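You operate a simulated robot arm through the tools that you are given. There is no shell and no other tool. Be economical: measure what you need, move in short steps, check, and stop when the job is done.

Carry out the task below with a simulated two-armed robot. There is one attempt and no reset: what you move stays moved.

## Task
Take the filling tub from the top of the steel cart and put it on the upper shelf of the left steel shelving. Put the white and green pad from the top of the steel cart on the low shelf of the right steel shelving. Take the rolled belt from the top of the side cabinet and leave it on the top of the flour table. Take the blue pad on the top of the side cabinet and put it away on the top of the flour table. The order is free. Set down upright: filling tub, rolled belt.

Only the result counts: the job must be done as asked and must still hold three seconds after the hand-in. Knocking over, shifting, dropping, spilling or breaking anything else fails it.

## Robot
Two 7-joint arms with two-finger parallel grippers on one trunk, on a base that drives. Base frame: it is fixed to the floor where the robot stands at the start and does not move with it; the origin is under the middle of the robot, x ahead of it, y to its left, z up; the surface under the hand at the start is at about z = 840. Lengths are in mm, angles in degrees, forces in N, time in s.
The left shoulder is at the start at [80, 131, 947], the right one opposite. With the tool pointing down near the work surface each hand reaches from about 400 to 860 mm from the robot's upright axis, wherever it stands, measured 20 degrees to its own side. Places, roughly: blue pad (7x11x3 cm) [100, -2800, 1100]; filling tub [500, 0, 1000]; low shelf of the right steel shelving [-1900, 1400, 600]; rolled belt [0, -2750, 1250]; top of the flour table [400, 500, 900]; upper shelf of the left steel shelving [-2800, 500, 1400]; white and green pad (6x5x3 cm) [600, -300, 900]. Payload 1.57 kg a hand.
Tool frame (each hand has its own): the origin (TCP) lies between the finger pads and is the grasp point; the fingertips stand 30 mm ahead of it; z points along the fingers, y is the line along which they close. Largest opening 110 mm; finger width 24, thickness 12; the body of the gripper, 48 by 112 mm, starts 78 mm behind the TCP.
Orientation is told as [roll, pitch, yaw] about the base's x, y, z axes, in that order, counted from this pose: with the fingers straight down and closing along the base's y, the tool's x points along the base's -x, its y along +y and its z along -z.

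## Interface
- The arms move only by the tool send_rows. It takes "left_series", "right_series" or both (then of equal length, played together; a hand with none holds still); each is one flat list of numbers, 7 for each row, row after row: the shift along the base's x, y, z in units of 200 mm (1.0 is 200 mm), then the turn, a rotation vector about the base's x, y, z in units of 120 degrees (1.0 is 120 degrees), then the finger opening in mm, from 0 to 110. In form: [tx, ty, tz, rx, ry, rz, jaw, tx, ty, tz, rx, ry, rz, jaw, ...]. A call has 1 to 12 rows; each row is the pose to reach, as a shift and turn from the pose commanded when the call began. A call with a number of a shift or a turn outside -1 to 1 is refused whole. A row lasts 0.2 s, in which the tool goes at most 50 mm and 8.6 degrees; a call with a longer step from one row to the next is refused whole, and so is a gripper value outside its range. Where a pose cannot be reached the arm comes as near as it can. A force on the tool above 40 N (or 10 N above the force at the start of the call, whichever is more), or a blocked arm, ends the call early, and 0.2 s more pass. Each finger travels about 108 mm/s and halts on what it meets, pressing with about 42 N; the grip force reading is that of the motor and also rises with nothing between the fingers. The clock runs only during rows and for 0.2 s after the last one: add rows that repeat a pose to give the fingers time. The reply holds the time, the measured pose of the TCP, the force on the tool along the base axes, the opening and the grip force, in the units named above and with some noise, with the torque about the TCP (base axes, N m) and any sound that the robot's microphone picked up, and new pictures: "pictures" is both (left out), scene, wrist or none (wrist: the cameras of the hands that moved).
- Cameras (640 x 400 px; columns grow to the right, rows downward): "scene" is now at [-58.8, 38.8, 1421.1]; the picture's right is [0.44, -0.90, 0.00], its down [-0.50, -0.25, -0.83] and it looks along [0.75, 0.37, -0.56] (base axes); focal length 277 px, centre (320, 200). "left" rides on the left gripper at [70, -16, -141] in its tool frame; the picture's right is [0.23, 0.97, 0.00], its down [-0.86, 0.20, -0.48] and it looks along [-0.47, 0.11, 0.88] (tool axes); focal length 222 px, centre (320, 200). "right" rides on the right gripper at [70, 16, -141] in its tool frame; the picture's right is [-0.23, 0.97, 0.00], its down [-0.86, -0.20, -0.48] and it looks along [-0.47, -0.11, 0.88] (tool axes); focal length 222 px, centre (320, 200).
- roll_base(legs): drives the robot by 1 to 6 legs, each [ahead, left, turn to the left] in mm, mm and degrees, along the robot's own axes; the way and the turn of a leg run together, so that a leg with both is an arc; at most 1500 mm and 180 degrees a leg. The arms and the cameras ride along, it lands a little off, and it stops where it bumps. It gives what a move gives, and a new picture of the scene camera.
- head_to(pan, tilt): turns the head with the scene camera to pan (to the left, within 109 degrees either way) and tilt (down, from -29 to 69), counted from straight ahead of the robot. It gives what a move gives, and a new picture of the scene camera.
- point_at(camera, pixels): there is no depth. For up to 12 entries [column, row, z] of the newest picture of that camera ("zoom" is the newest enlarged one), the place [x, y] in the base frame at which the ray of that pixel passes the height z, good to about 3 mm. The clock stands still meanwhile.
- enlarge(camera, box): a new picture of the part [left, top, right, bottom] of that camera's present view, enlarged. The clock stands still meanwhile.
- finish_job(): hands the job in; it is judged then, once.

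Keep the steps short. Do not move on a guess: measure, check each grasp and each placing, and mend mistakes. In all there are 110 turns and 260 pictures (those below and enlarged ones count). Leave the grippers open and the arms clear of the work at the hand-in unless told otherwise, and finish with a single line.

The tools are called after ">>>" as a command line: name --argument value ..., lists and objects as JSON in quotes. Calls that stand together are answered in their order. send_rows: Moves the arms, as the interface text tells. Its arguments: {"type":"object","properties":{"left_series":{"type":"array"},"right_series":{"type":"array"},"pictures":{"type":"string","enum":["both","scene","wrist","none"]}},"required":[]} The other tools are called the same way: roll_base (legs) drives the base; head_to (pan, tilt) turns the head that bears the scene camera; point_at (camera, pixels) gives the place at which the rays of pixels pass given heights; enlarge (camera, box) takes an enlarged picture of a part of a camera's view; finish_job () hands the job in.

At the start:

```text
time_s: 0.0
left_ee_pos: [315.6, 401.5, 1173.6]
left_tcp_rot: [0.0, 0.0, 0.2]
left_force: [0.1, -0.7, -0.1]
left_torque: [0.0, 0.0, 0.02]
left_grip_width: 110.1
left_grasp_force: 0.1
right_ee_pos: [511.9, -17.2, 1102.3]
right_tcp_rot: [0.1, 0.1, 0.0]
right_force: [0.2, 0.4, -0.1]
right_torque: [0.0, 0.02, 0.02]
right_grip_width: 109.9
right_grasp_force: 0.1
robot x, y, heading: [-0.7, -0.6, -0.0]
head pan, tilt: [26.2, 33.8]
```

scene: 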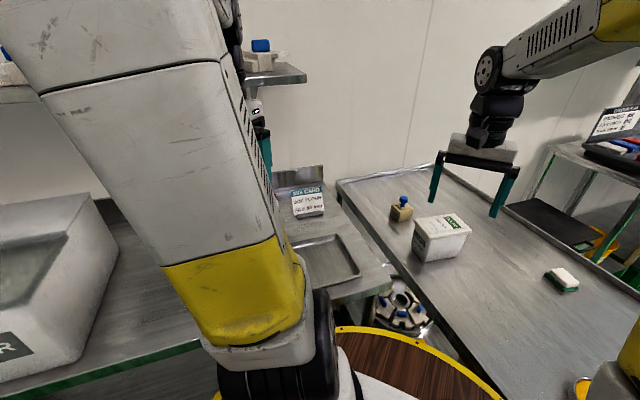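
right: 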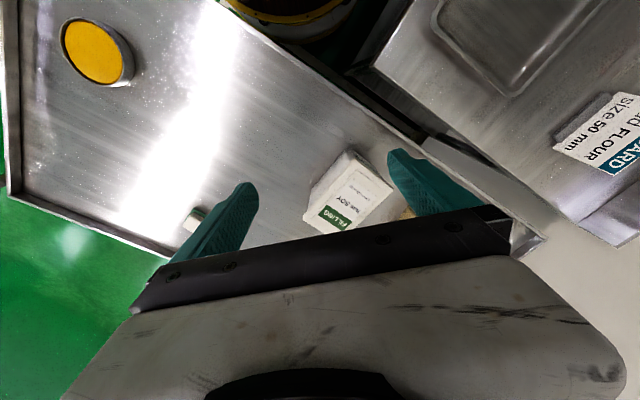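
left: 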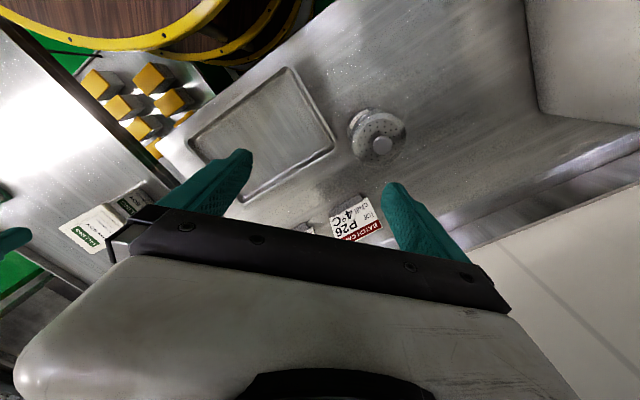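

I see the tub at about (441,238) and the pad at about (562,279) in the scene picture. I enlarge that part and look to the right.

>>> enlarge --camera "scene" --box '[380, 180, 620, 330]'

>>> point_at --camera "scene" --pixels '[[414, 256, 840], [448, 262, 840], [471, 236, 900], [441, 238, 900], [562, 288, 840], [562, 275, 870], [400, 215, 840], [338, 184, 840]]'

```text
2.67 times, centred on (500, 255) of scene
```

zoom: 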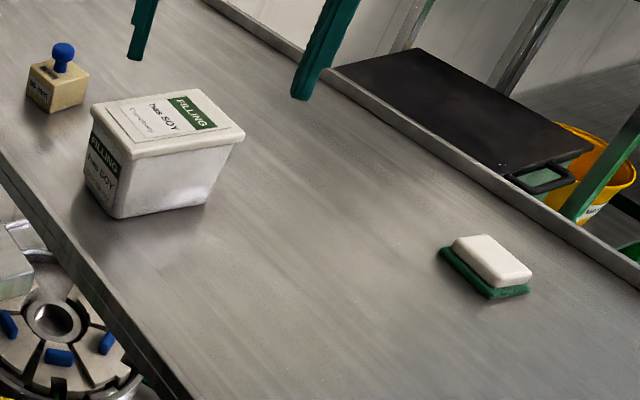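

```text
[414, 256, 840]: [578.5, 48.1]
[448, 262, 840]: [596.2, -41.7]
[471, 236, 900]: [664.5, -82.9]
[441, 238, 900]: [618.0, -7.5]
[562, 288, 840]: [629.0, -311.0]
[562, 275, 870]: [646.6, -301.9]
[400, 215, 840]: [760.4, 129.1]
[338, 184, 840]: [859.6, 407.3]
```

I measure the tub's base and lid corners in the zoom, with several heights, plus the same in the right wrist picture for the height.

>>> point_at --camera "zoom" --pixels '[[115, 218, 840], [208, 204, 840], [86, 188, 840], [130, 152, 920], [244, 132, 920], [194, 90, 920], [92, 104, 920], [130, 152, 940], [244, 132, 940], [194, 90, 940], [92, 104, 940]]'

>>> enlarge --camera "right" --box '[160, 120, 440, 295]'

```text
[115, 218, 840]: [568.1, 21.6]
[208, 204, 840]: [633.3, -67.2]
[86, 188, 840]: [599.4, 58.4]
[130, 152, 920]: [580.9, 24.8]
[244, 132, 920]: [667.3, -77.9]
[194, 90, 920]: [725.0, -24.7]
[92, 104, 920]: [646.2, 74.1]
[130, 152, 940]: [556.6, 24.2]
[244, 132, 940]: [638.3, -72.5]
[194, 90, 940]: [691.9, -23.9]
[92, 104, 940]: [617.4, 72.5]
```

```text
2.29 times, centred on (300, 208) of right
```

zoom: 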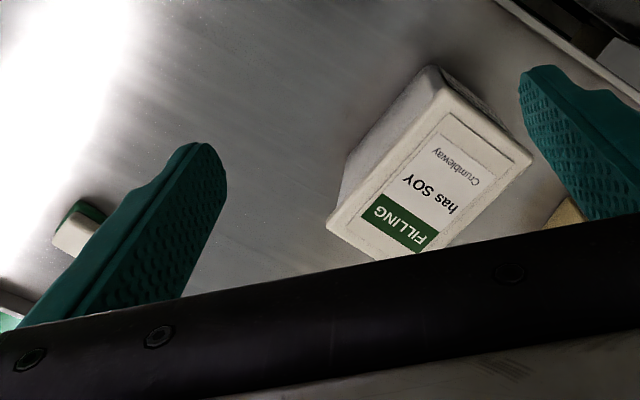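

>>> point_at --camera "zoom" --pixels '[[443, 92, 920], [536, 157, 920], [327, 222, 920], [443, 92, 940], [536, 157, 940], [327, 222, 940], [443, 92, 900], [536, 157, 900], [327, 222, 900], [380, 262, 920]]'

>>> head_to --pan -60 --tilt 15

>>> head_to --pan 109 --tilt 15

```text
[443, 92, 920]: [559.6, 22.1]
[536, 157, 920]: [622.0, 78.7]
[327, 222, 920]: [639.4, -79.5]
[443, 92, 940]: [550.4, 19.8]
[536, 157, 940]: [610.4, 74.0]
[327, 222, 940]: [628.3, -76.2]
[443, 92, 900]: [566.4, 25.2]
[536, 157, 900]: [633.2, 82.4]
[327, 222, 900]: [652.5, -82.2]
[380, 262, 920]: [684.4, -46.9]
```

```text
time_s: 1.6
left_ee_pos: [316.5, 402.2, 1173.5]
left_tcp_rot: [0.0, 0.1, 0.0]
left_force: [0.0, -1.1, -0.1]
left_torque: [0.0, -0.01, -0.01]
left_grip_width: 110.4
left_grasp_force: 0.2
right_ee_pos: [511.7, -16.6, 1102.5]
right_tcp_rot: [0.0, 0.0, 0.0]
right_force: [-0.4, -0.4, 0.7]
right_torque: [0.0, -0.02, -0.01]
right_grip_width: 110.2
right_grasp_force: 0.1
robot x, y, heading: [-1.8, -0.6, -0.1]
head pan, tilt: [-60.0, 15.0]
```

scene: 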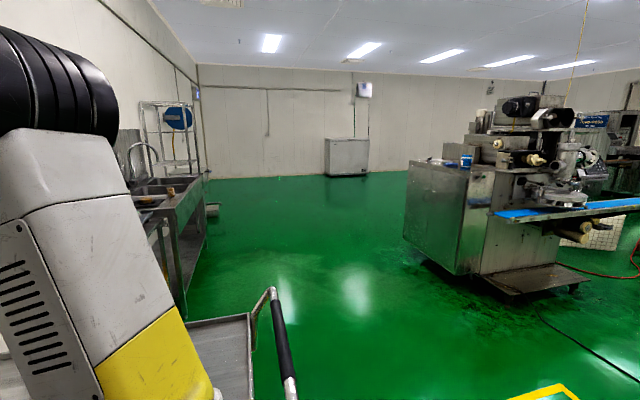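

```text
time_s: 4.2
left_ee_pos: [317.1, 402.9, 1173.3]
left_tcp_rot: [0.0, 0.0, 0.1]
left_force: [-0.3, -1.3, 0.1]
left_torque: [-0.03, 0.0, 0.0]
left_grip_width: 109.8
left_grasp_force: 0.1
right_ee_pos: [510.6, -17.5, 1102.8]
right_tcp_rot: [0.0, 0.0, 0.0]
right_force: [-0.2, 0.2, 0.7]
right_torque: [0.04, 0.01, 0.01]
right_grip_width: 110.1
right_grasp_force: 0.0
robot x, y, heading: [2.5, -0.7, 0.2]
head pan, tilt: [108.9, 15.0]
```

scene: 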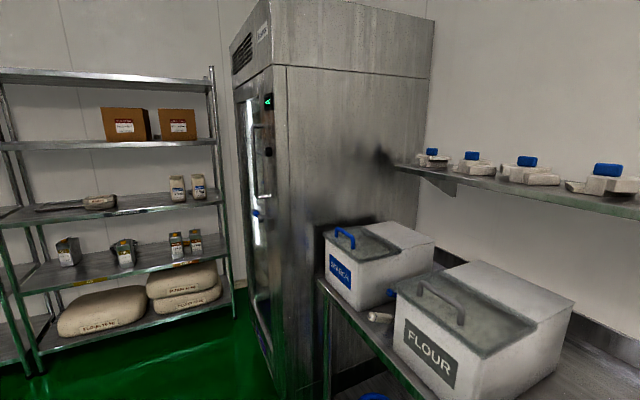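

Tub: lid top about z 942, corners about (554,24), (635,-72), (690,-24), (614,72): 126x77 mm, centre (622,0). At pan 109 I see the right shelving. I look right-back too, and enlarge the shelf.

>>> enlarge --camera "scene" --box '[0, 50, 250, 390]'

>>> point_at --camera "scene" --pixels '[[215, 210, 900], [25, 298, 600], [230, 252, 600], [35, 380, 0], [235, 315, 0]]'

>>> head_to --pan -109 --tilt 15

```text
1.18 times, centred on (125, 220) of scene
```

zoom: 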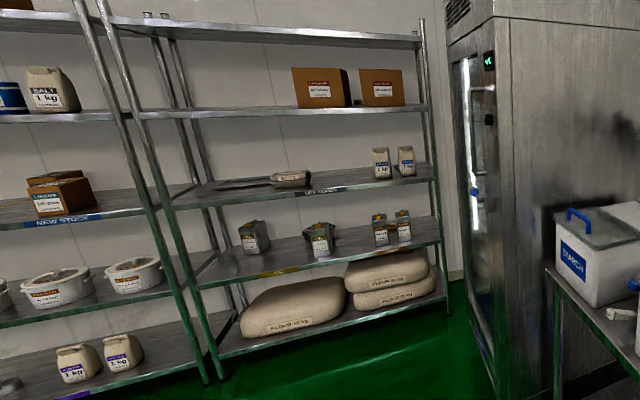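

```text
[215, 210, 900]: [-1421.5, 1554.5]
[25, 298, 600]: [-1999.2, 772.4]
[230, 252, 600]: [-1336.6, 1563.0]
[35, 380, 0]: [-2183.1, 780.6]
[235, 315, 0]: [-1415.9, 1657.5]
```

```text
time_s: 7.3
left_ee_pos: [316.4, 402.5, 1172.3]
left_tcp_rot: [-0.1, 0.0, 0.0]
left_force: [0.8, 0.4, 0.5]
left_torque: [-0.02, -0.01, 0.0]
left_grip_width: 110.2
left_grasp_force: 0.0
right_ee_pos: [512.0, -18.4, 1102.0]
right_tcp_rot: [0.0, 0.0, 0.0]
right_force: [-0.3, -0.6, -0.1]
right_torque: [0.04, -0.02, -0.01]
right_grip_width: 110.1
right_grasp_force: 0.1
robot x, y, heading: [2.3, -0.6, 0.2]
head pan, tilt: [-108.9, 15.0]
```

scene: 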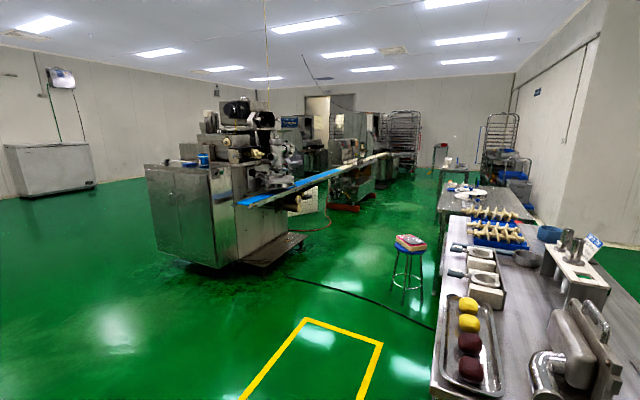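

The cabinet at about (190,170) lies toward -y, so it should be the side cabinet. I enlarge it, with the cabinet top.

>>> enlarge --camera "scene" --box '[130, 80, 330, 205]'

>>> point_at --camera "scene" --pixels '[[205, 166, 1100], [165, 165, 1100], [150, 168, 1100], [200, 175, 1100], [150, 240, 0], [215, 268, 0], [305, 318, 0], [383, 344, 0], [432, 395, 800], [560, 400, 840], [240, 398, 0]]'

>>> head_to --pan -109 --tilt 45

>>> head_to --pan 109 --tilt 50

```text
3.20 times, centred on (230, 142) of scene
```

zoom: 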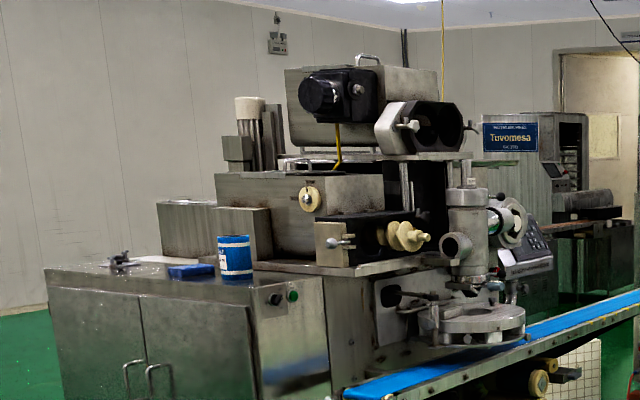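

```text
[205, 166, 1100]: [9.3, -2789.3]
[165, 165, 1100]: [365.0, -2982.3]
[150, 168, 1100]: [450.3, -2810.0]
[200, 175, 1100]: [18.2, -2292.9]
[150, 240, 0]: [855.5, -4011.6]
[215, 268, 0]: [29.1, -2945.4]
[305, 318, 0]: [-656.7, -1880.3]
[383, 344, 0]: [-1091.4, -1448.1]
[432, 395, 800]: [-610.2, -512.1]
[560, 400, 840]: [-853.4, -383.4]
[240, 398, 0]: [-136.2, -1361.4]
```

```text
time_s: 8.2
left_ee_pos: [316.2, 401.4, 1173.7]
left_tcp_rot: [0.0, 0.1, 0.1]
left_force: [0.3, -0.6, 0.2]
left_torque: [0.03, 0.0, -0.02]
left_grip_width: 110.0
left_grasp_force: 0.0
right_ee_pos: [511.7, -18.2, 1101.0]
right_tcp_rot: [-0.1, 0.1, 0.1]
right_force: [0.3, -0.2, 0.1]
right_torque: [-0.05, -0.01, 0.02]
right_grip_width: 109.9
right_grasp_force: 0.1
robot x, y, heading: [0.4, 1.0, 0.1]
head pan, tilt: [-108.9, 45.0]
```

scene: 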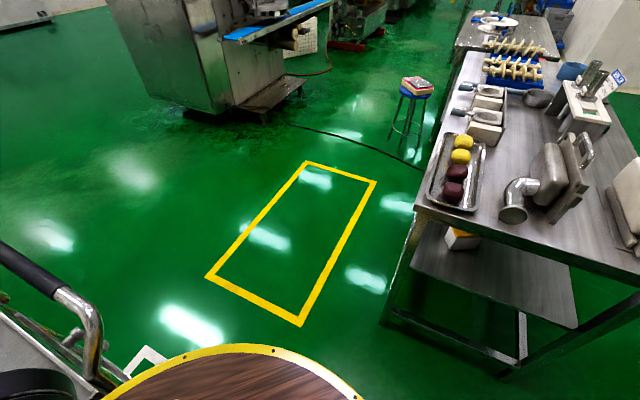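

```text
time_s: 11.4
left_ee_pos: [316.2, 400.9, 1172.4]
left_tcp_rot: [0.0, 0.0, 0.0]
left_force: [0.7, -0.2, -0.2]
left_torque: [-0.03, 0.02, 0.0]
left_grip_width: 110.3
left_grasp_force: 0.0
right_ee_pos: [511.4, -18.0, 1100.8]
right_tcp_rot: [0.1, 0.0, 0.0]
right_force: [-0.5, -0.6, 0.4]
right_torque: [0.0, 0.0, 0.0]
right_grip_width: 109.8
right_grasp_force: 0.0
robot x, y, heading: [-1.2, -0.9, -0.2]
head pan, tilt: [108.9, 50.0]
```

scene: 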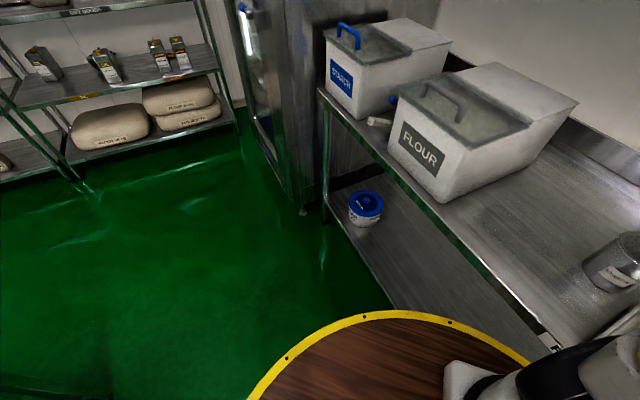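

I measure the floor layout: flour table front edge, fridge and shelf feet here, then the table behind on the other side.

>>> point_at --camera "scene" --pixels '[[550, 345, 840], [320, 92, 840], [302, 212, 0], [245, 105, 0], [78, 180, 0], [240, 130, 0], [250, 398, 250], [365, 315, 250], [215, 70, 600], [16, 108, 600], [70, 185, 150], [0, 390, 0]]'

>>> head_to --pan -109 --tilt 55

```text
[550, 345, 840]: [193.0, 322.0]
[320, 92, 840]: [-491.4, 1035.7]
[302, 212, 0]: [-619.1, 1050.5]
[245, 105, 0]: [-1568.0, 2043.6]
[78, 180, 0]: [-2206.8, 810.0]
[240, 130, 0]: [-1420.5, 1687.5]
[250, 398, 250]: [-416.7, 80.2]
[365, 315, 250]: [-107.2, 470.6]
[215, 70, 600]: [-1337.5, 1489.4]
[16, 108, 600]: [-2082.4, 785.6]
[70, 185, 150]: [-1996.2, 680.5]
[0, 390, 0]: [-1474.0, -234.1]
```

```text
time_s: 14.5
left_ee_pos: [317.0, 402.5, 1173.0]
left_tcp_rot: [0.0, 0.0, 0.0]
left_force: [0.0, -1.1, -0.4]
left_torque: [-0.02, 0.04, 0.01]
left_grip_width: 109.8
left_grasp_force: 0.0
right_ee_pos: [510.9, -17.1, 1101.1]
right_tcp_rot: [0.1, -0.1, 0.1]
right_force: [0.2, -1.0, -0.6]
right_torque: [-0.02, 0.03, 0.02]
right_grip_width: 110.1
right_grasp_force: 0.1
robot x, y, heading: [0.7, -1.7, -0.2]
head pan, tilt: [-108.9, 55.0]
```

scene: 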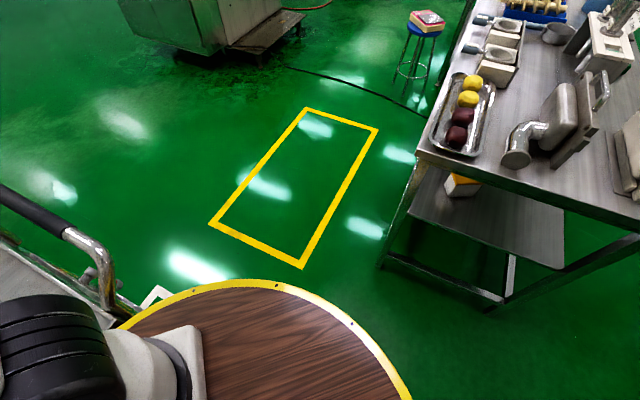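

I read the table behind, the base rim, and the cart handle near the base.

>>> point_at --camera "scene" --pixels '[[418, 150, 840], [640, 228, 840], [380, 264, 0], [505, 305, 0], [405, 390, 250], [275, 284, 250], [160, 305, 250], [120, 315, 250], [110, 305, 700], [0, 185, 900], [380, 264, 100], [505, 305, 100]]'

```text
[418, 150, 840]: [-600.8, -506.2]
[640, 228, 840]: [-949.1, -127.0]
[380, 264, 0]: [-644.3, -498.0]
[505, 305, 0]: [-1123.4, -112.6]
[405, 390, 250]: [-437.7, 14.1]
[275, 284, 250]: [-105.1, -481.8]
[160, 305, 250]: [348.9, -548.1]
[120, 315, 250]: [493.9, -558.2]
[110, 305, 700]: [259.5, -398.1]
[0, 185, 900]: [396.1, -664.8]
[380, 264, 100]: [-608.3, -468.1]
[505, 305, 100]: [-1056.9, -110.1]
```

Layout is understood: shelving front runs along (0.67,0.74), the corridor is free. Now back to the cart: head to the pad and tub.

>>> head_to --pan -5 --tilt 42

>>> enlarge --camera "scene" --box '[370, 130, 530, 230]'

```text
time_s: 16.3
left_ee_pos: [316.3, 401.7, 1172.6]
left_tcp_rot: [0.1, 0.0, 0.0]
left_force: [0.2, 1.2, -0.8]
left_torque: [0.05, -0.02, -0.02]
left_grip_width: 109.9
left_grasp_force: 0.0
right_ee_pos: [511.5, -18.1, 1102.3]
right_tcp_rot: [0.1, 0.0, 0.0]
right_force: [-0.5, -1.1, 0.6]
right_torque: [0.02, -0.01, -0.01]
right_grip_width: 110.2
right_grasp_force: 0.0
robot x, y, heading: [0.5, 2.5, -0.1]
head pan, tilt: [-5.0, 42.0]
```

scene: 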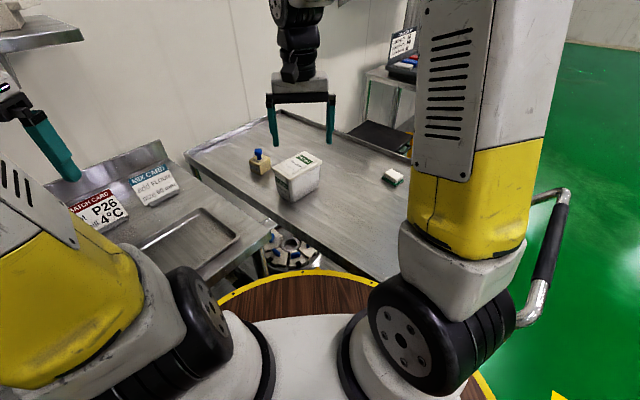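

```text
4.00 times, centred on (450, 180) of scene
```

zoom: 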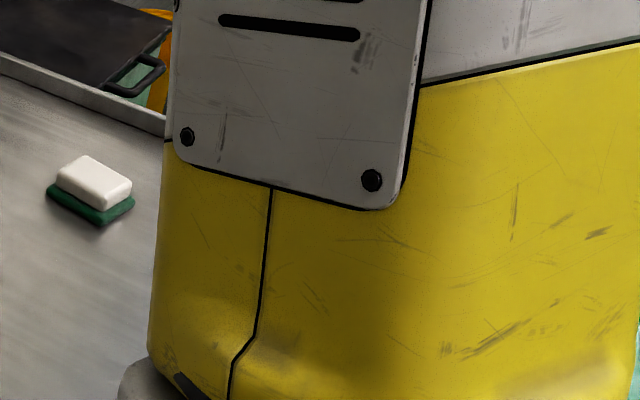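

The pad is at (393,176). I measure its green corners at z 845 and white top corners at z 870.

>>> point_at --camera "zoom" --pixels '[[47, 190, 843], [100, 226, 843], [134, 205, 843], [58, 170, 868], [88, 155, 868], [131, 182, 868], [101, 197, 868]]'

>>> enlarge --camera "scene" --box '[240, 130, 340, 210]'

```text
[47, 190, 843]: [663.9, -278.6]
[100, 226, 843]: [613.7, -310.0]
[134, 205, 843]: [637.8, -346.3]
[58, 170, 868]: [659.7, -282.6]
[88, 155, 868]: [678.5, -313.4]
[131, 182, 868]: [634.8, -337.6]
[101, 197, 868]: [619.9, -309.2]
```

```text
5.00 times, centred on (290, 170) of scene
```

zoom: 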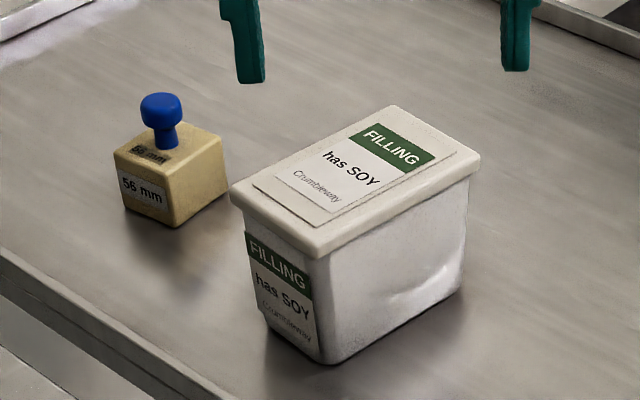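

>>> point_at --camera "zoom" --pixels '[[232, 188, 940], [316, 246, 940], [480, 156, 940], [395, 106, 940], [325, 363, 840], [463, 286, 840], [265, 320, 840], [232, 188, 950], [316, 246, 950], [480, 156, 950], [395, 106, 950]]'

```text
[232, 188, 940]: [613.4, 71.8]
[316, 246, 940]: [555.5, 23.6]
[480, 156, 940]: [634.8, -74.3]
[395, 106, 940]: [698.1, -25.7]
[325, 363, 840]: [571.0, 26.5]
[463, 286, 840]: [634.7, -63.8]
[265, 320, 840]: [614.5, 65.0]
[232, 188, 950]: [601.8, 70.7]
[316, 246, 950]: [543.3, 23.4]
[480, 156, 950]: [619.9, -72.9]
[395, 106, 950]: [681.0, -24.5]
```

Pad: centre (651,-312), long axis at 32 degrees. Tub: centre (625,-1), long axis at -51 degrees. Since both go onto shelves beneath others, I grip them with tilted tools: the left 20 degrees below level along the tub's long axis, the right 45 degrees along the pad's. I turn both hands up high first, right hand away to the right.

>>> send_rows --left_series '[0.05, -0.05, 0, -0.0259, -0.0542, -0.0369, 110, 0.1, -0.1, 0, -0.0517, -0.1084, -0.0739, 110, 0.15, -0.15, 0, -0.0776, -0.1626, -0.1108, 110, 0.2, -0.2, 0, -0.1034, -0.2168, -0.1477, 110, 0.25, -0.25, 0, -0.1293, -0.2711, -0.1847, 110, 0.3, -0.3, 0, -0.1552, -0.3253, -0.2216, 110, 0.35, -0.35, 0, -0.181, -0.3795, -0.2585, 110, 0.4, -0.4, 0, -0.2069, -0.4337, -0.2954, 110, 0.45, -0.45, 0, -0.2327, -0.4879, -0.3324, 110, 0.5, -0.5, 0, -0.2586, -0.5421, -0.3693, 110]' --right_series '[0.014, -0.096, -0.021, 0.0105, -0.0365, 0.0253, 110, 0.028, -0.192, -0.042, 0.0209, -0.073, 0.0505, 110, 0.042, -0.288, -0.063, 0.0314, -0.1095, 0.0758, 110, 0.056, -0.384, -0.084, 0.0419, -0.146, 0.101, 110, 0.07, -0.48, -0.105, 0.0524, -0.1825, 0.1263, 110, 0.084, -0.576, -0.126, 0.0628, -0.219, 0.1516, 110, 0.098, -0.672, -0.147, 0.0733, -0.2555, 0.1768, 110, 0.112, -0.768, -0.168, 0.0838, -0.292, 0.2021, 110, 0.126, -0.864, -0.189, 0.0942, -0.3285, 0.2273, 110, 0.14, -0.96, -0.21, 0.1047, -0.365, 0.2526, 110]' --pictures "both"

```text
time_s: 18.5
left_ee_pos: [415.3, 302.4, 1173.1]
left_tcp_rot: [0.1, -70.2, -51.1]
left_force: [-0.8, 0.5, -0.3]
left_torque: [-0.02, 0.0, 0.02]
left_grip_width: 110.0
left_grasp_force: 0.1
right_ee_pos: [539.8, -210.2, 1060.4]
right_tcp_rot: [0.0, -45.0, 32.1]
right_force: [-0.1, 0.6, 0.8]
right_torque: [0.0, -0.01, -0.02]
right_grip_width: 110.1
right_grasp_force: 0.1
robot x, y, heading: [-2.7, 1.6, -0.1]
head pan, tilt: [-5.0, 42.0]
```

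scene: 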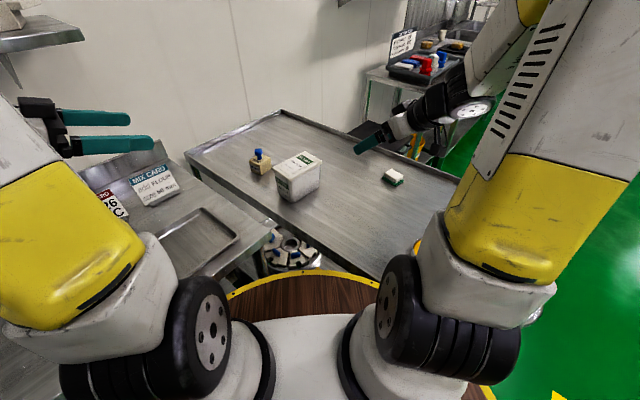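
right: 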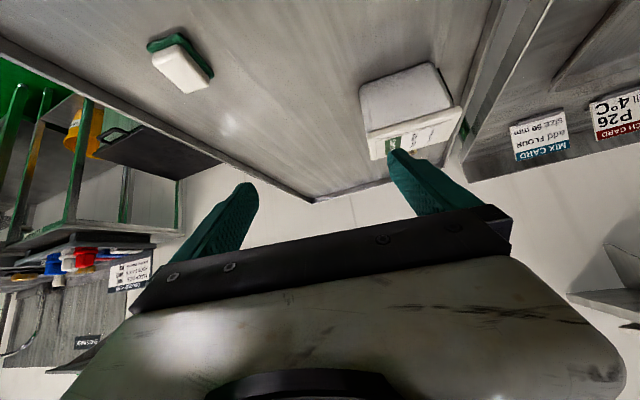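
left: 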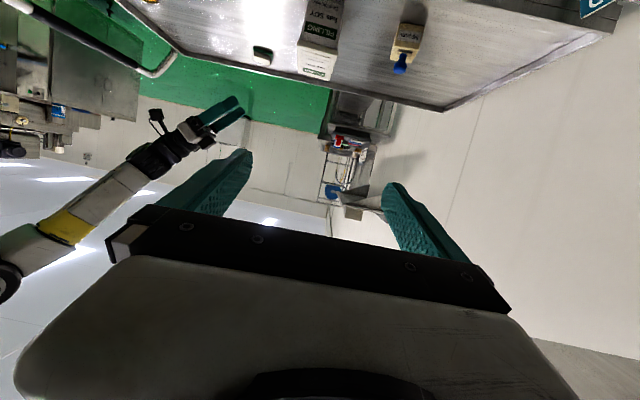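

Both turns came out as asked. I check where the cards stand, as the left hand passes there.

>>> point_at --camera "scene" --pixels '[[150, 206, 840], [180, 188, 840], [158, 165, 900], [122, 218, 840], [258, 172, 840], [100, 150, 920]]'

>>> point_at --camera "right" --pixels '[[150, 52, 843], [183, 93, 843], [214, 75, 843], [180, 36, 860], [182, 65, 870]]'

```text
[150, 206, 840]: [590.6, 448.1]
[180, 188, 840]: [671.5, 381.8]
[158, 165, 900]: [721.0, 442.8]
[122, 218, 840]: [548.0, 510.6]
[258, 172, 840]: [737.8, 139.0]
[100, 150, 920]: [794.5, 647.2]
```

```text
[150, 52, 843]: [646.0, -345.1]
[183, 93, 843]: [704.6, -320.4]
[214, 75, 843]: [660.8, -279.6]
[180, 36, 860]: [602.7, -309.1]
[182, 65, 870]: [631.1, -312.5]
```

Call: left hand to (515,137,1023), right hand to its place before the pad (570,-362,959).

>>> send_rows --left_series '[0.083, -0.137, -0.125, 0, 0, 0, 110, 0.167, -0.275, -0.25, 0, 0, 0, 110, 0.25, -0.412, -0.375, 0, 0, 0, 110, 0.333, -0.55, -0.5, 0, 0, 0, 110, 0.417, -0.687, -0.625, 0, 0, 0, 110, 0.5, -0.825, -0.75, 0, 0, 0, 110]' --right_series '[0.025, -0.127, -0.084, 0, 0, 0, 110, 0.05, -0.253, -0.168, 0, 0, 0, 110, 0.076, -0.38, -0.252, 0, 0, 0, 110, 0.101, -0.507, -0.337, 0, 0, 0, 110, 0.127, -0.633, -0.421, 0, 0, 0, 110, 0.152, -0.76, -0.505, 0, 0, 0, 110]'

```text
time_s: 19.9
left_ee_pos: [516.4, 137.9, 1022.0]
left_tcp_rot: [0.2, -70.0, -51.1]
left_force: [-0.7, -1.0, -0.5]
left_torque: [0.0, -0.02, 0.04]
left_grip_width: 110.0
left_grasp_force: 0.0
right_ee_pos: [568.7, -361.1, 960.8]
right_tcp_rot: [-0.1, -45.0, 32.1]
right_force: [-0.9, 0.0, 0.8]
right_torque: [-0.04, -0.03, -0.05]
right_grip_width: 110.1
right_grasp_force: 0.0
robot x, y, heading: [-2.4, 1.4, 0.2]
head pan, tilt: [-5.0, 42.0]
```

scene: 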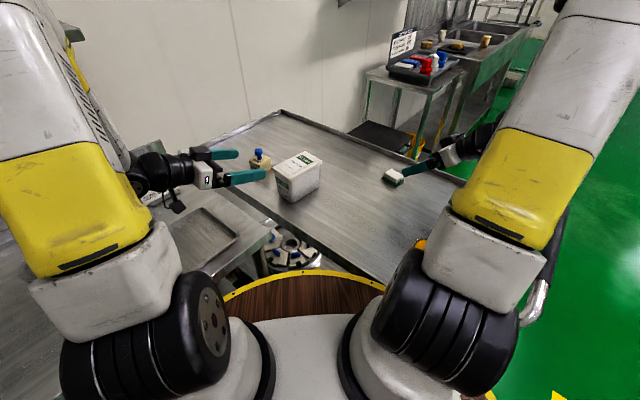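
right: 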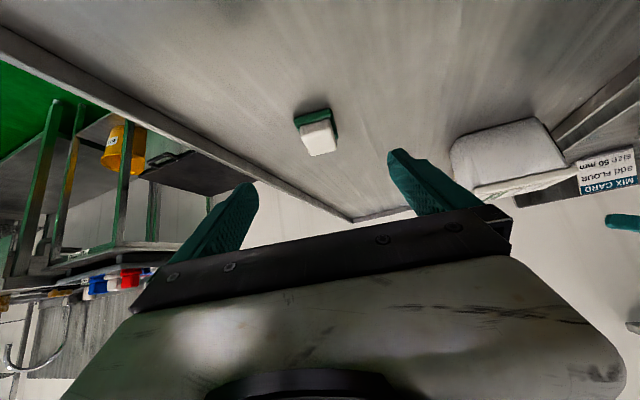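
left: 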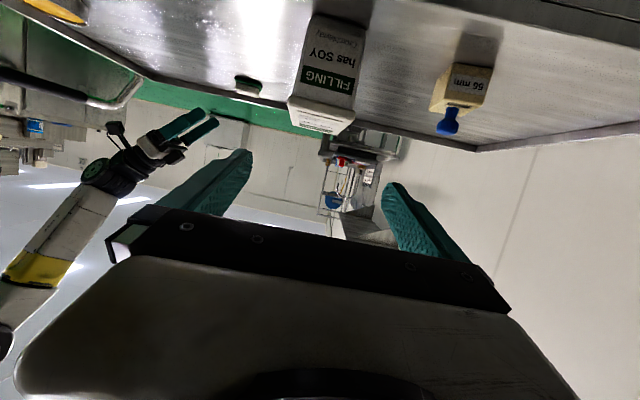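

The pad lies in line with the right fingers. Right hand goes in to (642,-317,874) and closes; the left hand comes down to z 930 behind the tub.

>>> send_rows --right_series '[0.09, 0.056, -0.107, 0, 0, 0, 110, 0.18, 0.112, -0.215, 0, 0, 0, 110, 0.27, 0.169, -0.322, 0, 0, 0, 110, 0.36, 0.225, -0.43, 0, 0, 0, 110, 0.36, 0.225, -0.43, 0, 0, 0, 80, 0.36, 0.225, -0.43, 0, 0, 0, 40, 0.36, 0.225, -0.43, 0, 0, 0, 20, 0.36, 0.225, -0.43, 0, 0, 0, 20]' --left_series '[0.004, -0.006, -0.12, 0, 0, 0, 110, 0.008, -0.012, -0.24, 0, 0, 0, 110, 0.012, -0.018, -0.36, 0, 0, 0, 110, 0.015, -0.025, -0.465, 0, 0, 0, 110, 0.015, -0.025, -0.465, 0, 0, 0, 110, 0.015, -0.025, -0.465, 0, 0, 0, 110, 0.015, -0.025, -0.465, 0, 0, 0, 110, 0.015, -0.025, -0.465, 0, 0, 0, 110]'

```text
time_s: 21.7
left_ee_pos: [520.1, 132.2, 931.1]
left_tcp_rot: [0.0, -70.0, -50.9]
left_force: [0.4, 0.0, -0.8]
left_torque: [-0.05, 0.01, -0.02]
left_grip_width: 110.2
left_grasp_force: 0.1
right_ee_pos: [642.3, -316.4, 873.2]
right_tcp_rot: [0.0, -45.0, 32.0]
right_force: [-0.4, 0.0, -0.8]
right_torque: [0.02, 0.0, 0.0]
right_grip_width: 44.7
right_grasp_force: 42.5
robot x, y, heading: [-0.4, -1.8, -0.0]
head pan, tilt: [-5.0, 42.0]
```

scene: 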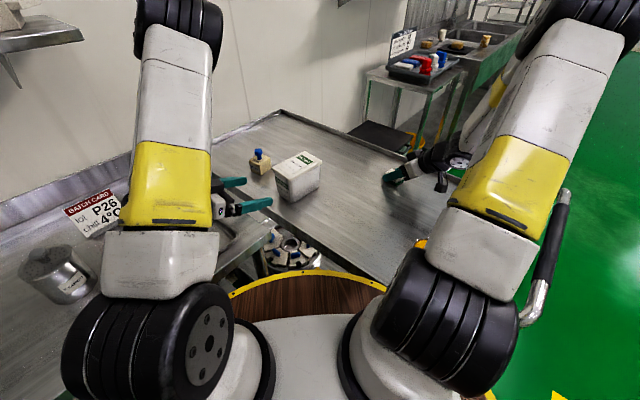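
right: 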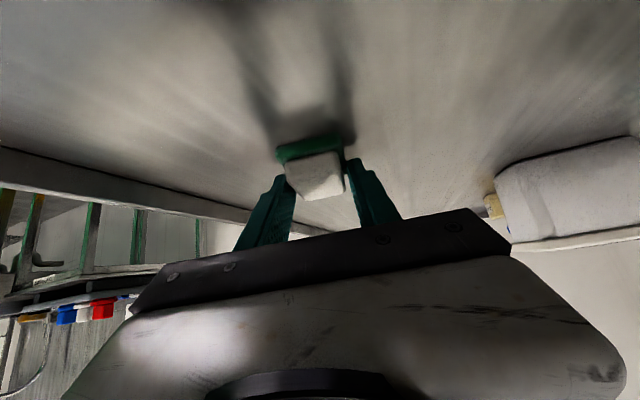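
left: 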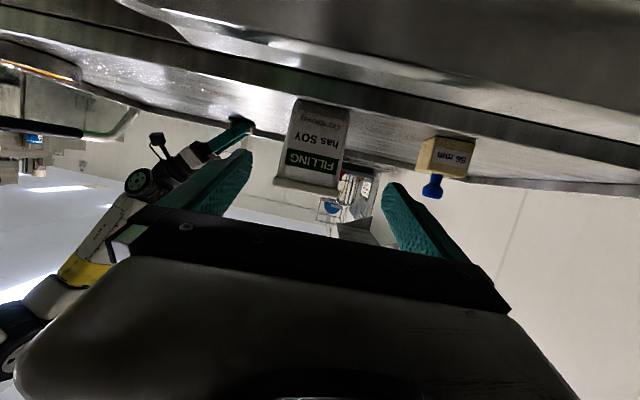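

The pad is held (44.7 mm). The right hand lifts 100 mm; the left hand goes level onto the tub, to (622,3,930), open.

>>> send_rows --left_series '[0.087, -0.108, 0, 0, 0, 0, 110, 0.173, -0.215, 0, 0, 0, 0, 110, 0.26, -0.322, 0, 0, 0, 0, 110, 0.347, -0.43, 0, 0, 0, 0, 110, 0.433, -0.537, 0, 0, 0, 0, 110, 0.52, -0.645, 0, 0, 0, 0, 110]' --right_series '[0, 0, 0.1, 0, 0, 0, 20, 0, 0, 0.2, 0, 0, 0, 20, 0, 0, 0.3, 0, 0, 0, 20, 0, 0, 0.4, 0, 0, 0, 20, 0, 0, 0.5, 0, 0, 0, 20, 0, 0, 0.5, 0, 0, 0, 20]'

```text
time_s: 23.1
left_ee_pos: [624.2, 3.8, 928.6]
left_tcp_rot: [-0.1, -69.8, -50.9]
left_force: [0.6, -0.3, 1.4]
left_torque: [0.02, 0.01, -0.04]
left_grip_width: 110.2
left_grasp_force: 0.1
right_ee_pos: [641.1, -316.3, 974.1]
right_tcp_rot: [0.0, -45.1, 32.1]
right_force: [-0.5, -0.4, -0.4]
right_torque: [0.04, 0.0, 0.0]
right_grip_width: 44.5
right_grasp_force: 41.9
robot x, y, heading: [1.8, -0.2, 0.2]
head pan, tilt: [-5.0, 42.0]
```

scene: 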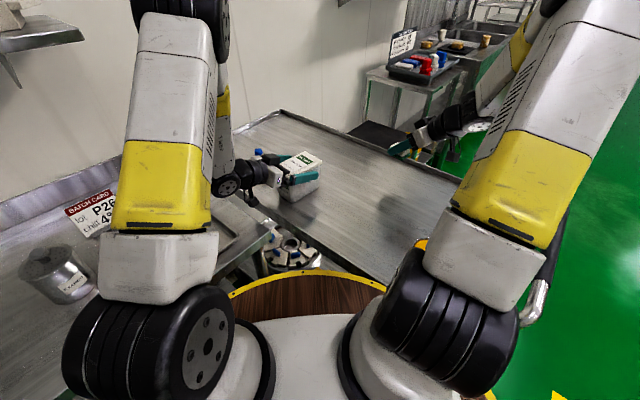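
right: 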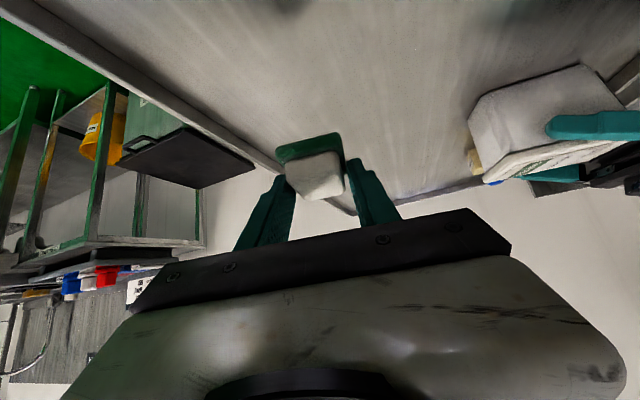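
left: 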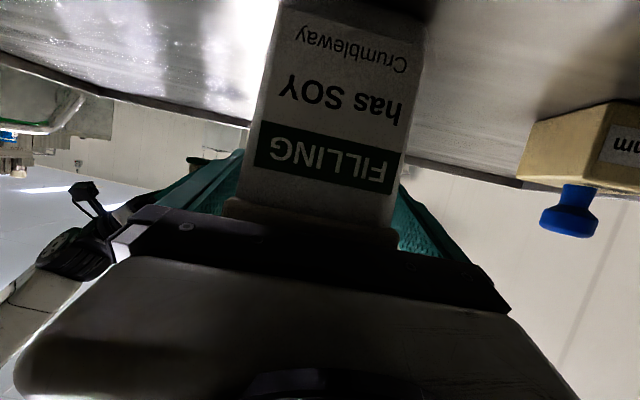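

I check the finger height against the lid before closing.

>>> enlarge --camera "right" --box '[460, 50, 640, 200]'

>>> enlarge --camera "scene" --box '[240, 130, 340, 210]'

```text
2.67 times, centred on (550, 125) of right
```

zoom: 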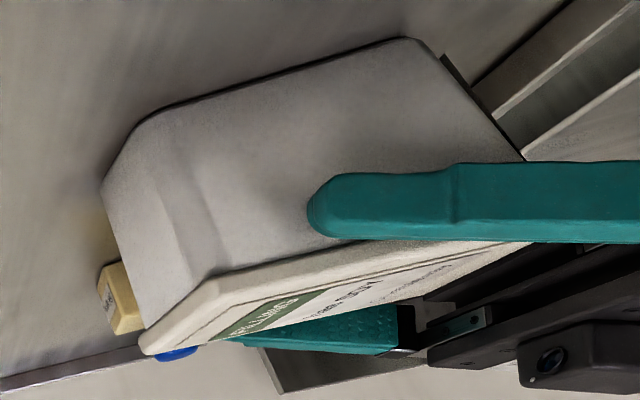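

```text
5.00 times, centred on (290, 170) of scene
```

zoom: 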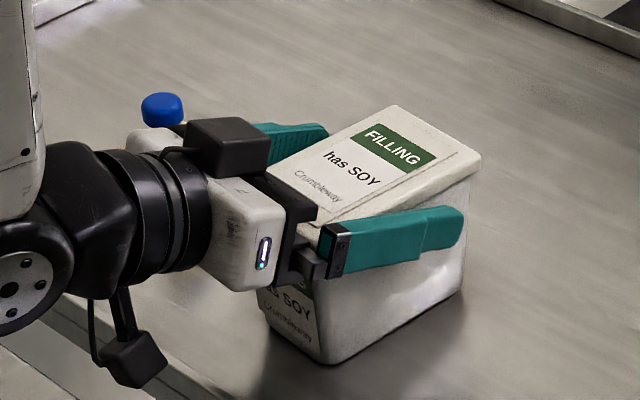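

The fingers straddle the tub about lid height. Now I close the left hand.

>>> send_rows --left_series '[0, 0, 0, 0, 0, 0, 90, 0, 0, 0, 0, 0, 0, 75, 0, 0, 0, 0, 0, 0, 60, 0, 0, 0, 0, 0, 0, 60, 0, 0, 0, 0, 0, 0, 60]' --pictures "wrist"

>>> enlarge --camera "scene" --box '[240, 130, 340, 210]'

```text
time_s: 24.3
left_ee_pos: [623.9, 3.6, 929.3]
left_tcp_rot: [-0.1, -70.0, -50.9]
left_force: [-0.9, -2.6, 0.5]
left_torque: [-0.04, -0.03, -0.01]
left_grip_width: 79.8
left_grasp_force: 41.9
right_ee_pos: [642.4, -316.0, 972.7]
right_tcp_rot: [0.0, -44.9, 32.2]
right_force: [0.3, 0.8, -0.6]
right_torque: [0.01, 0.02, -0.03]
right_grip_width: 44.7
right_grasp_force: 41.9
robot x, y, heading: [0.7, -1.2, -0.1]
head pan, tilt: [-5.0, 42.0]
```

left: 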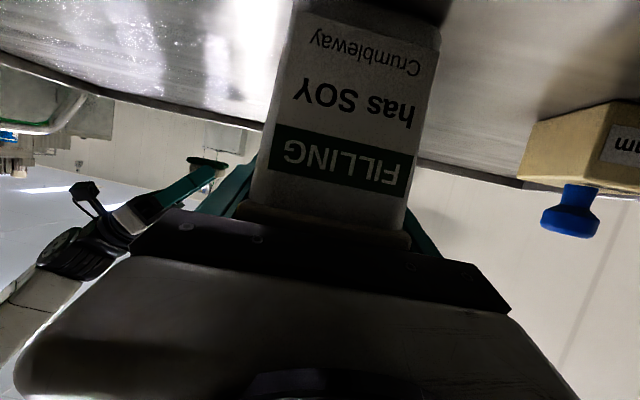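

```text
5.00 times, centred on (290, 170) of scene
```

zoom: 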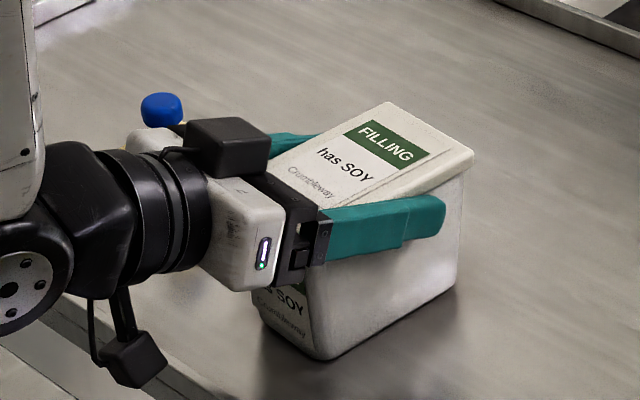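

Held at 79.8 mm. Lift the tub 60 mm and look.

>>> send_rows --left_series '[0, 0, 0.06, 0, 0, 0, 60, 0, 0, 0.15, 0, 0, 0, 60, 0, 0, 0.25, 0, 0, 0, 60, 0, 0, 0.35, 0, 0, 0, 60, 0, 0, 0.35, 0, 0, 0, 60]' --right_series '[0, 0, 0.06, 0, 0, 0, 20, 0, 0, 0.15, 0, 0, 0, 20, 0, 0, 0.25, 0, 0, 0, 20, 0, 0, 0.35, 0, 0, 0, 20, 0, 0, 0.35, 0, 0, 0, 20]'

```text
time_s: 25.5
left_ee_pos: [624.7, 3.7, 999.8]
left_tcp_rot: [-0.1, -69.9, -50.8]
left_force: [-0.4, -0.1, -8.4]
left_torque: [0.01, -0.02, -0.02]
left_grip_width: 79.9
left_grasp_force: 42.0
right_ee_pos: [642.8, -316.2, 1042.1]
right_tcp_rot: [0.0, -44.9, 32.1]
right_force: [0.2, 0.0, -0.7]
right_torque: [0.0, -0.03, 0.02]
right_grip_width: 45.0
right_grasp_force: 41.6
robot x, y, heading: [-0.2, 2.5, 0.1]
head pan, tilt: [-5.0, 42.0]
```

scene: 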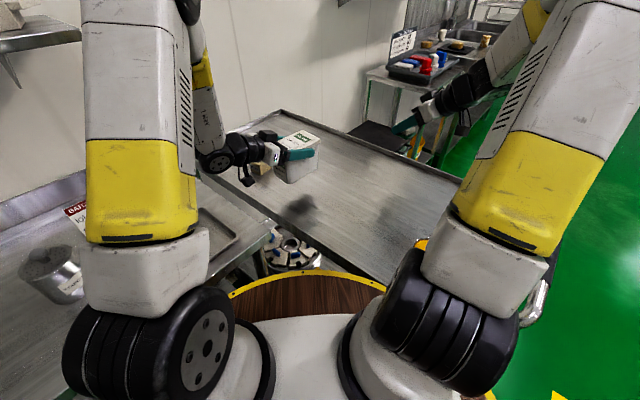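
right: 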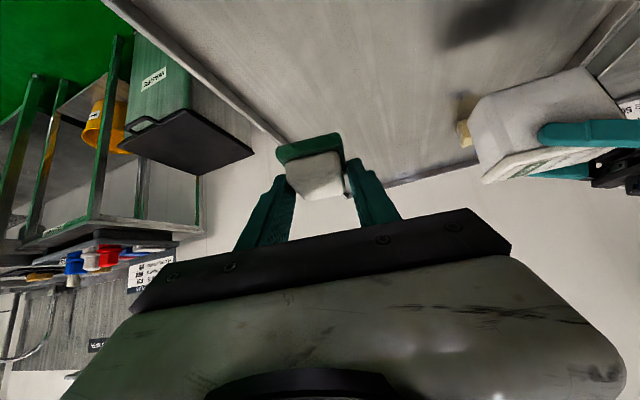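
left: 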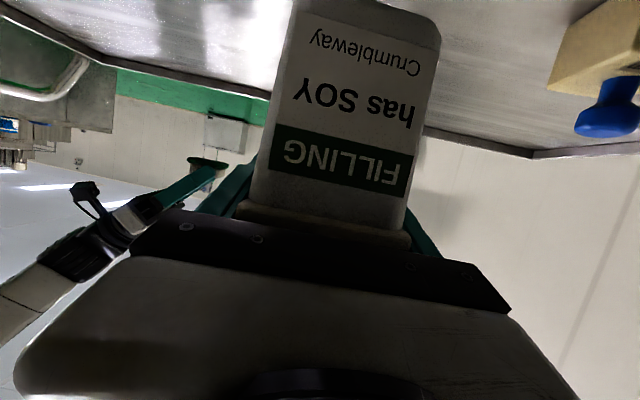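

The tub weighs about 8.4 N and hangs level. I raise and draw both hands in for the drive.

>>> send_rows --left_series '[-0.145, 0.047, 0.108, 0, 0, 0, 60, -0.29, 0.093, 0.217, 0, 0, 0, 60, -0.435, 0.14, 0.325, 0, 0, 0, 60, -0.58, 0.187, 0.433, 0, 0, 0, 60, -0.725, 0.233, 0.542, 0, 0, 0, 60, -0.87, 0.28, 0.65, 0, 0, 0, 60]' --right_series '[-0.158, 0.03, 0.075, 0, 0, 0, 20, -0.317, 0.06, 0.15, 0, 0, 0, 20, -0.475, 0.09, 0.225, 0, 0, 0, 20, -0.633, 0.12, 0.3, 0, 0, 0, 20, -0.792, 0.15, 0.375, 0, 0, 0, 20, -0.95, 0.18, 0.45, 0, 0, 0, 20]' --pictures "scene"

```text
time_s: 26.9
left_ee_pos: [467.4, 65.1, 1139.1]
left_tcp_rot: [-0.3, -69.8, -50.8]
left_force: [1.7, -0.1, -9.4]
left_torque: [-0.03, -0.02, -0.03]
left_grip_width: 79.8
left_grasp_force: 42.2
left hand out of reach, approached as far as the arm can: row 5, 6
right_ee_pos: [451.7, -281.6, 1132.4]
right_tcp_rot: [0.1, -45.0, 31.9]
right_force: [1.6, -0.1, -0.8]
right_torque: [0.05, 0.04, 0.06]
right_grip_width: 44.8
right_grasp_force: 42.3
robot x, y, heading: [0.8, 0.6, -0.2]
head pan, tilt: [-5.0, 42.0]
```

scene: 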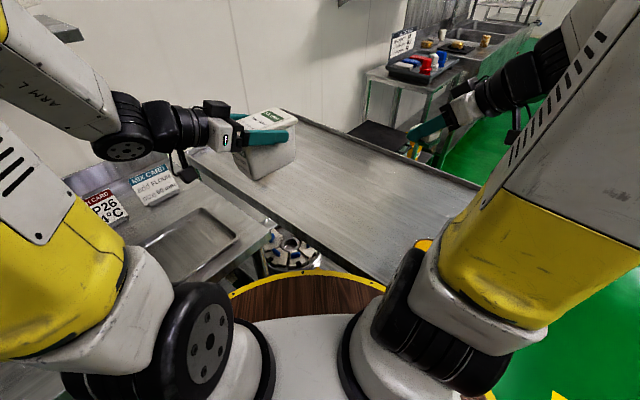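

Back out 300 mm, then along the corridor to about (-1050,480), keeping heading, then look.

>>> roll_base --legs '[[-300, 0, 0], [-400, 230, 0], [-350, 250, 0]]'

```text
time_s: 33.5
left_ee_pos: [-582.7, 544.7, 1140.4]
left_tcp_rot: [-0.2, -69.9, -50.8]
left_force: [0.3, 0.1, -8.2]
left_torque: [0.01, -0.03, -0.01]
left_grip_width: 80.1
left_grasp_force: 42.1
right_ee_pos: [-598.3, 197.7, 1133.0]
right_tcp_rot: [0.0, -45.0, 32.0]
right_force: [-0.2, -0.6, -0.4]
right_torque: [0.0, 0.01, 0.02]
right_grip_width: 44.6
right_grasp_force: 41.8
robot x, y, heading: [-1051.8, 481.8, 0.1]
head pan, tilt: [-5.0, 42.0]
```

scene: 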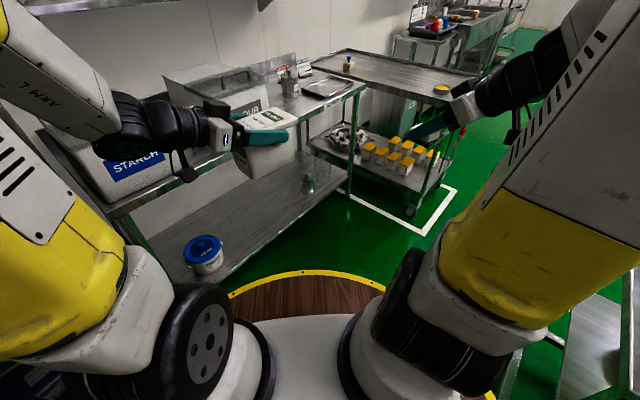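

No bumps. I look left to check the fridge clearance before turning.

>>> head_to --pan 75 --tilt 35

>>> point_at --camera "scene" --pixels '[[320, 200, 0], [320, 300, 0], [100, 200, 0], [500, 200, 900]]'

```text
time_s: 35.1
left_ee_pos: [-581.3, 544.4, 1140.1]
left_tcp_rot: [-0.2, -69.9, -50.8]
left_force: [-0.3, 0.3, -8.2]
left_torque: [-0.01, -0.01, 0.0]
left_grip_width: 79.8
left_grasp_force: 41.8
right_ee_pos: [-598.0, 199.5, 1132.5]
right_tcp_rot: [0.0, -45.0, 32.0]
right_force: [0.7, 0.6, -0.9]
right_torque: [0.02, -0.01, 0.0]
right_grip_width: 44.3
right_grasp_force: 41.5
robot x, y, heading: [-1051.2, 479.7, 0.0]
head pan, tilt: [75.0, 35.0]
```

scene: 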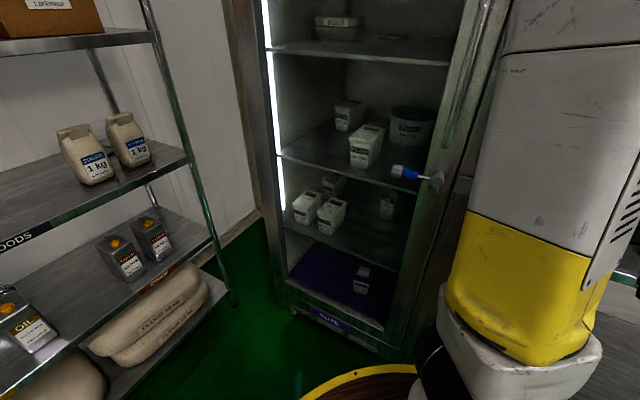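

```text
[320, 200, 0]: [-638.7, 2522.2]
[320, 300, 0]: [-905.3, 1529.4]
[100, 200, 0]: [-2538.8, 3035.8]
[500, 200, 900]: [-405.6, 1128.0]
```

>>> point_at --camera "scene" --pixels '[[280, 305, 0], [400, 360, 50], [233, 302, 0], [130, 398, 150], [210, 238, 560], [185, 160, 870], [14, 390, 560], [0, 243, 870], [340, 395, 150], [435, 185, 1000]]'

```text
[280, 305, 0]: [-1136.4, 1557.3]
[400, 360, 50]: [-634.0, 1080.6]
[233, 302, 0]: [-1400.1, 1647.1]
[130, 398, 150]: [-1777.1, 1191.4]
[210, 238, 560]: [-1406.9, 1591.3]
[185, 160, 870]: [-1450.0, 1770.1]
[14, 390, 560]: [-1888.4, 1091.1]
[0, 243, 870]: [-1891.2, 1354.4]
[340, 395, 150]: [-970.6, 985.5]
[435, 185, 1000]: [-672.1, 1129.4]
```

Fridge plane is about 720 mm off, and the hands sweep within 565 mm: I turn left 136 degrees to face the shelving.

>>> roll_base --legs '[[0, 0, 136]]'

>>> head_to --pan 0 --tilt 12

```text
time_s: 41.1
left_ee_pos: [-1433.4, 753.6, 1138.3]
left_tcp_rot: [-0.1, -69.9, 85.6]
left_force: [0.0, -0.8, -8.5]
left_torque: [0.03, 0.02, 0.0]
left_grip_width: 80.1
left_grasp_force: 41.9
right_ee_pos: [-1186.6, 994.6, 1132.0]
right_tcp_rot: [-0.1, -45.0, 168.5]
right_force: [0.3, 0.7, -1.3]
right_torque: [-0.02, 0.01, -0.01]
right_grip_width: 44.7
right_grasp_force: 41.9
robot x, y, heading: [-1050.1, 479.5, 136.3]
head pan, tilt: [75.0, 35.0]
```

scene: 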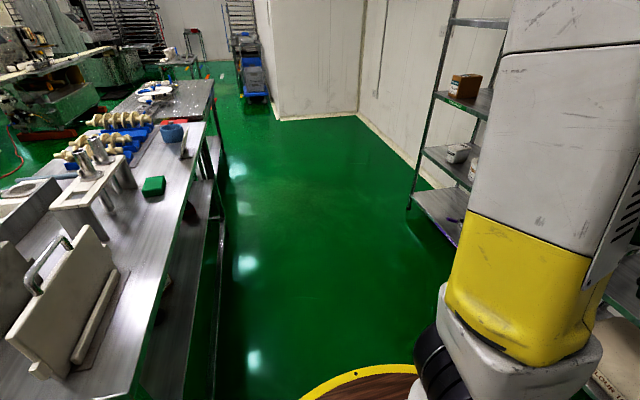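

```text
time_s: 42.6
left_ee_pos: [-1434.6, 754.0, 1140.2]
left_tcp_rot: [-0.2, -69.9, 85.7]
left_force: [-0.4, 0.7, -7.5]
left_torque: [0.03, -0.02, -0.01]
left_grip_width: 79.9
left_grasp_force: 42.1
right_ee_pos: [-1185.8, 994.4, 1132.3]
right_tcp_rot: [0.0, -45.1, 168.4]
right_force: [1.1, -1.0, -0.1]
right_torque: [-0.02, -0.02, 0.0]
right_grip_width: 44.6
right_grasp_force: 42.0
robot x, y, heading: [-1052.7, 476.9, 136.4]
head pan, tilt: [0.0, 12.0]
```

scene: 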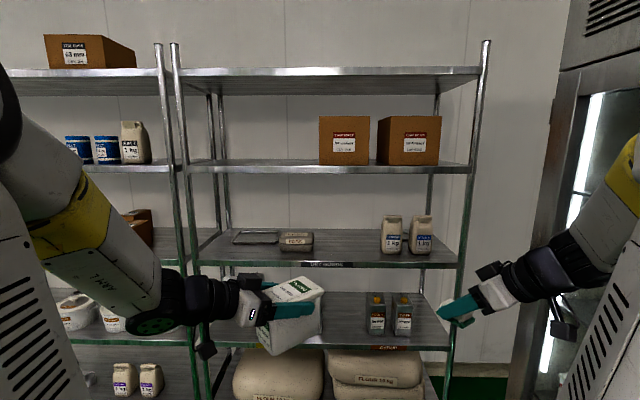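

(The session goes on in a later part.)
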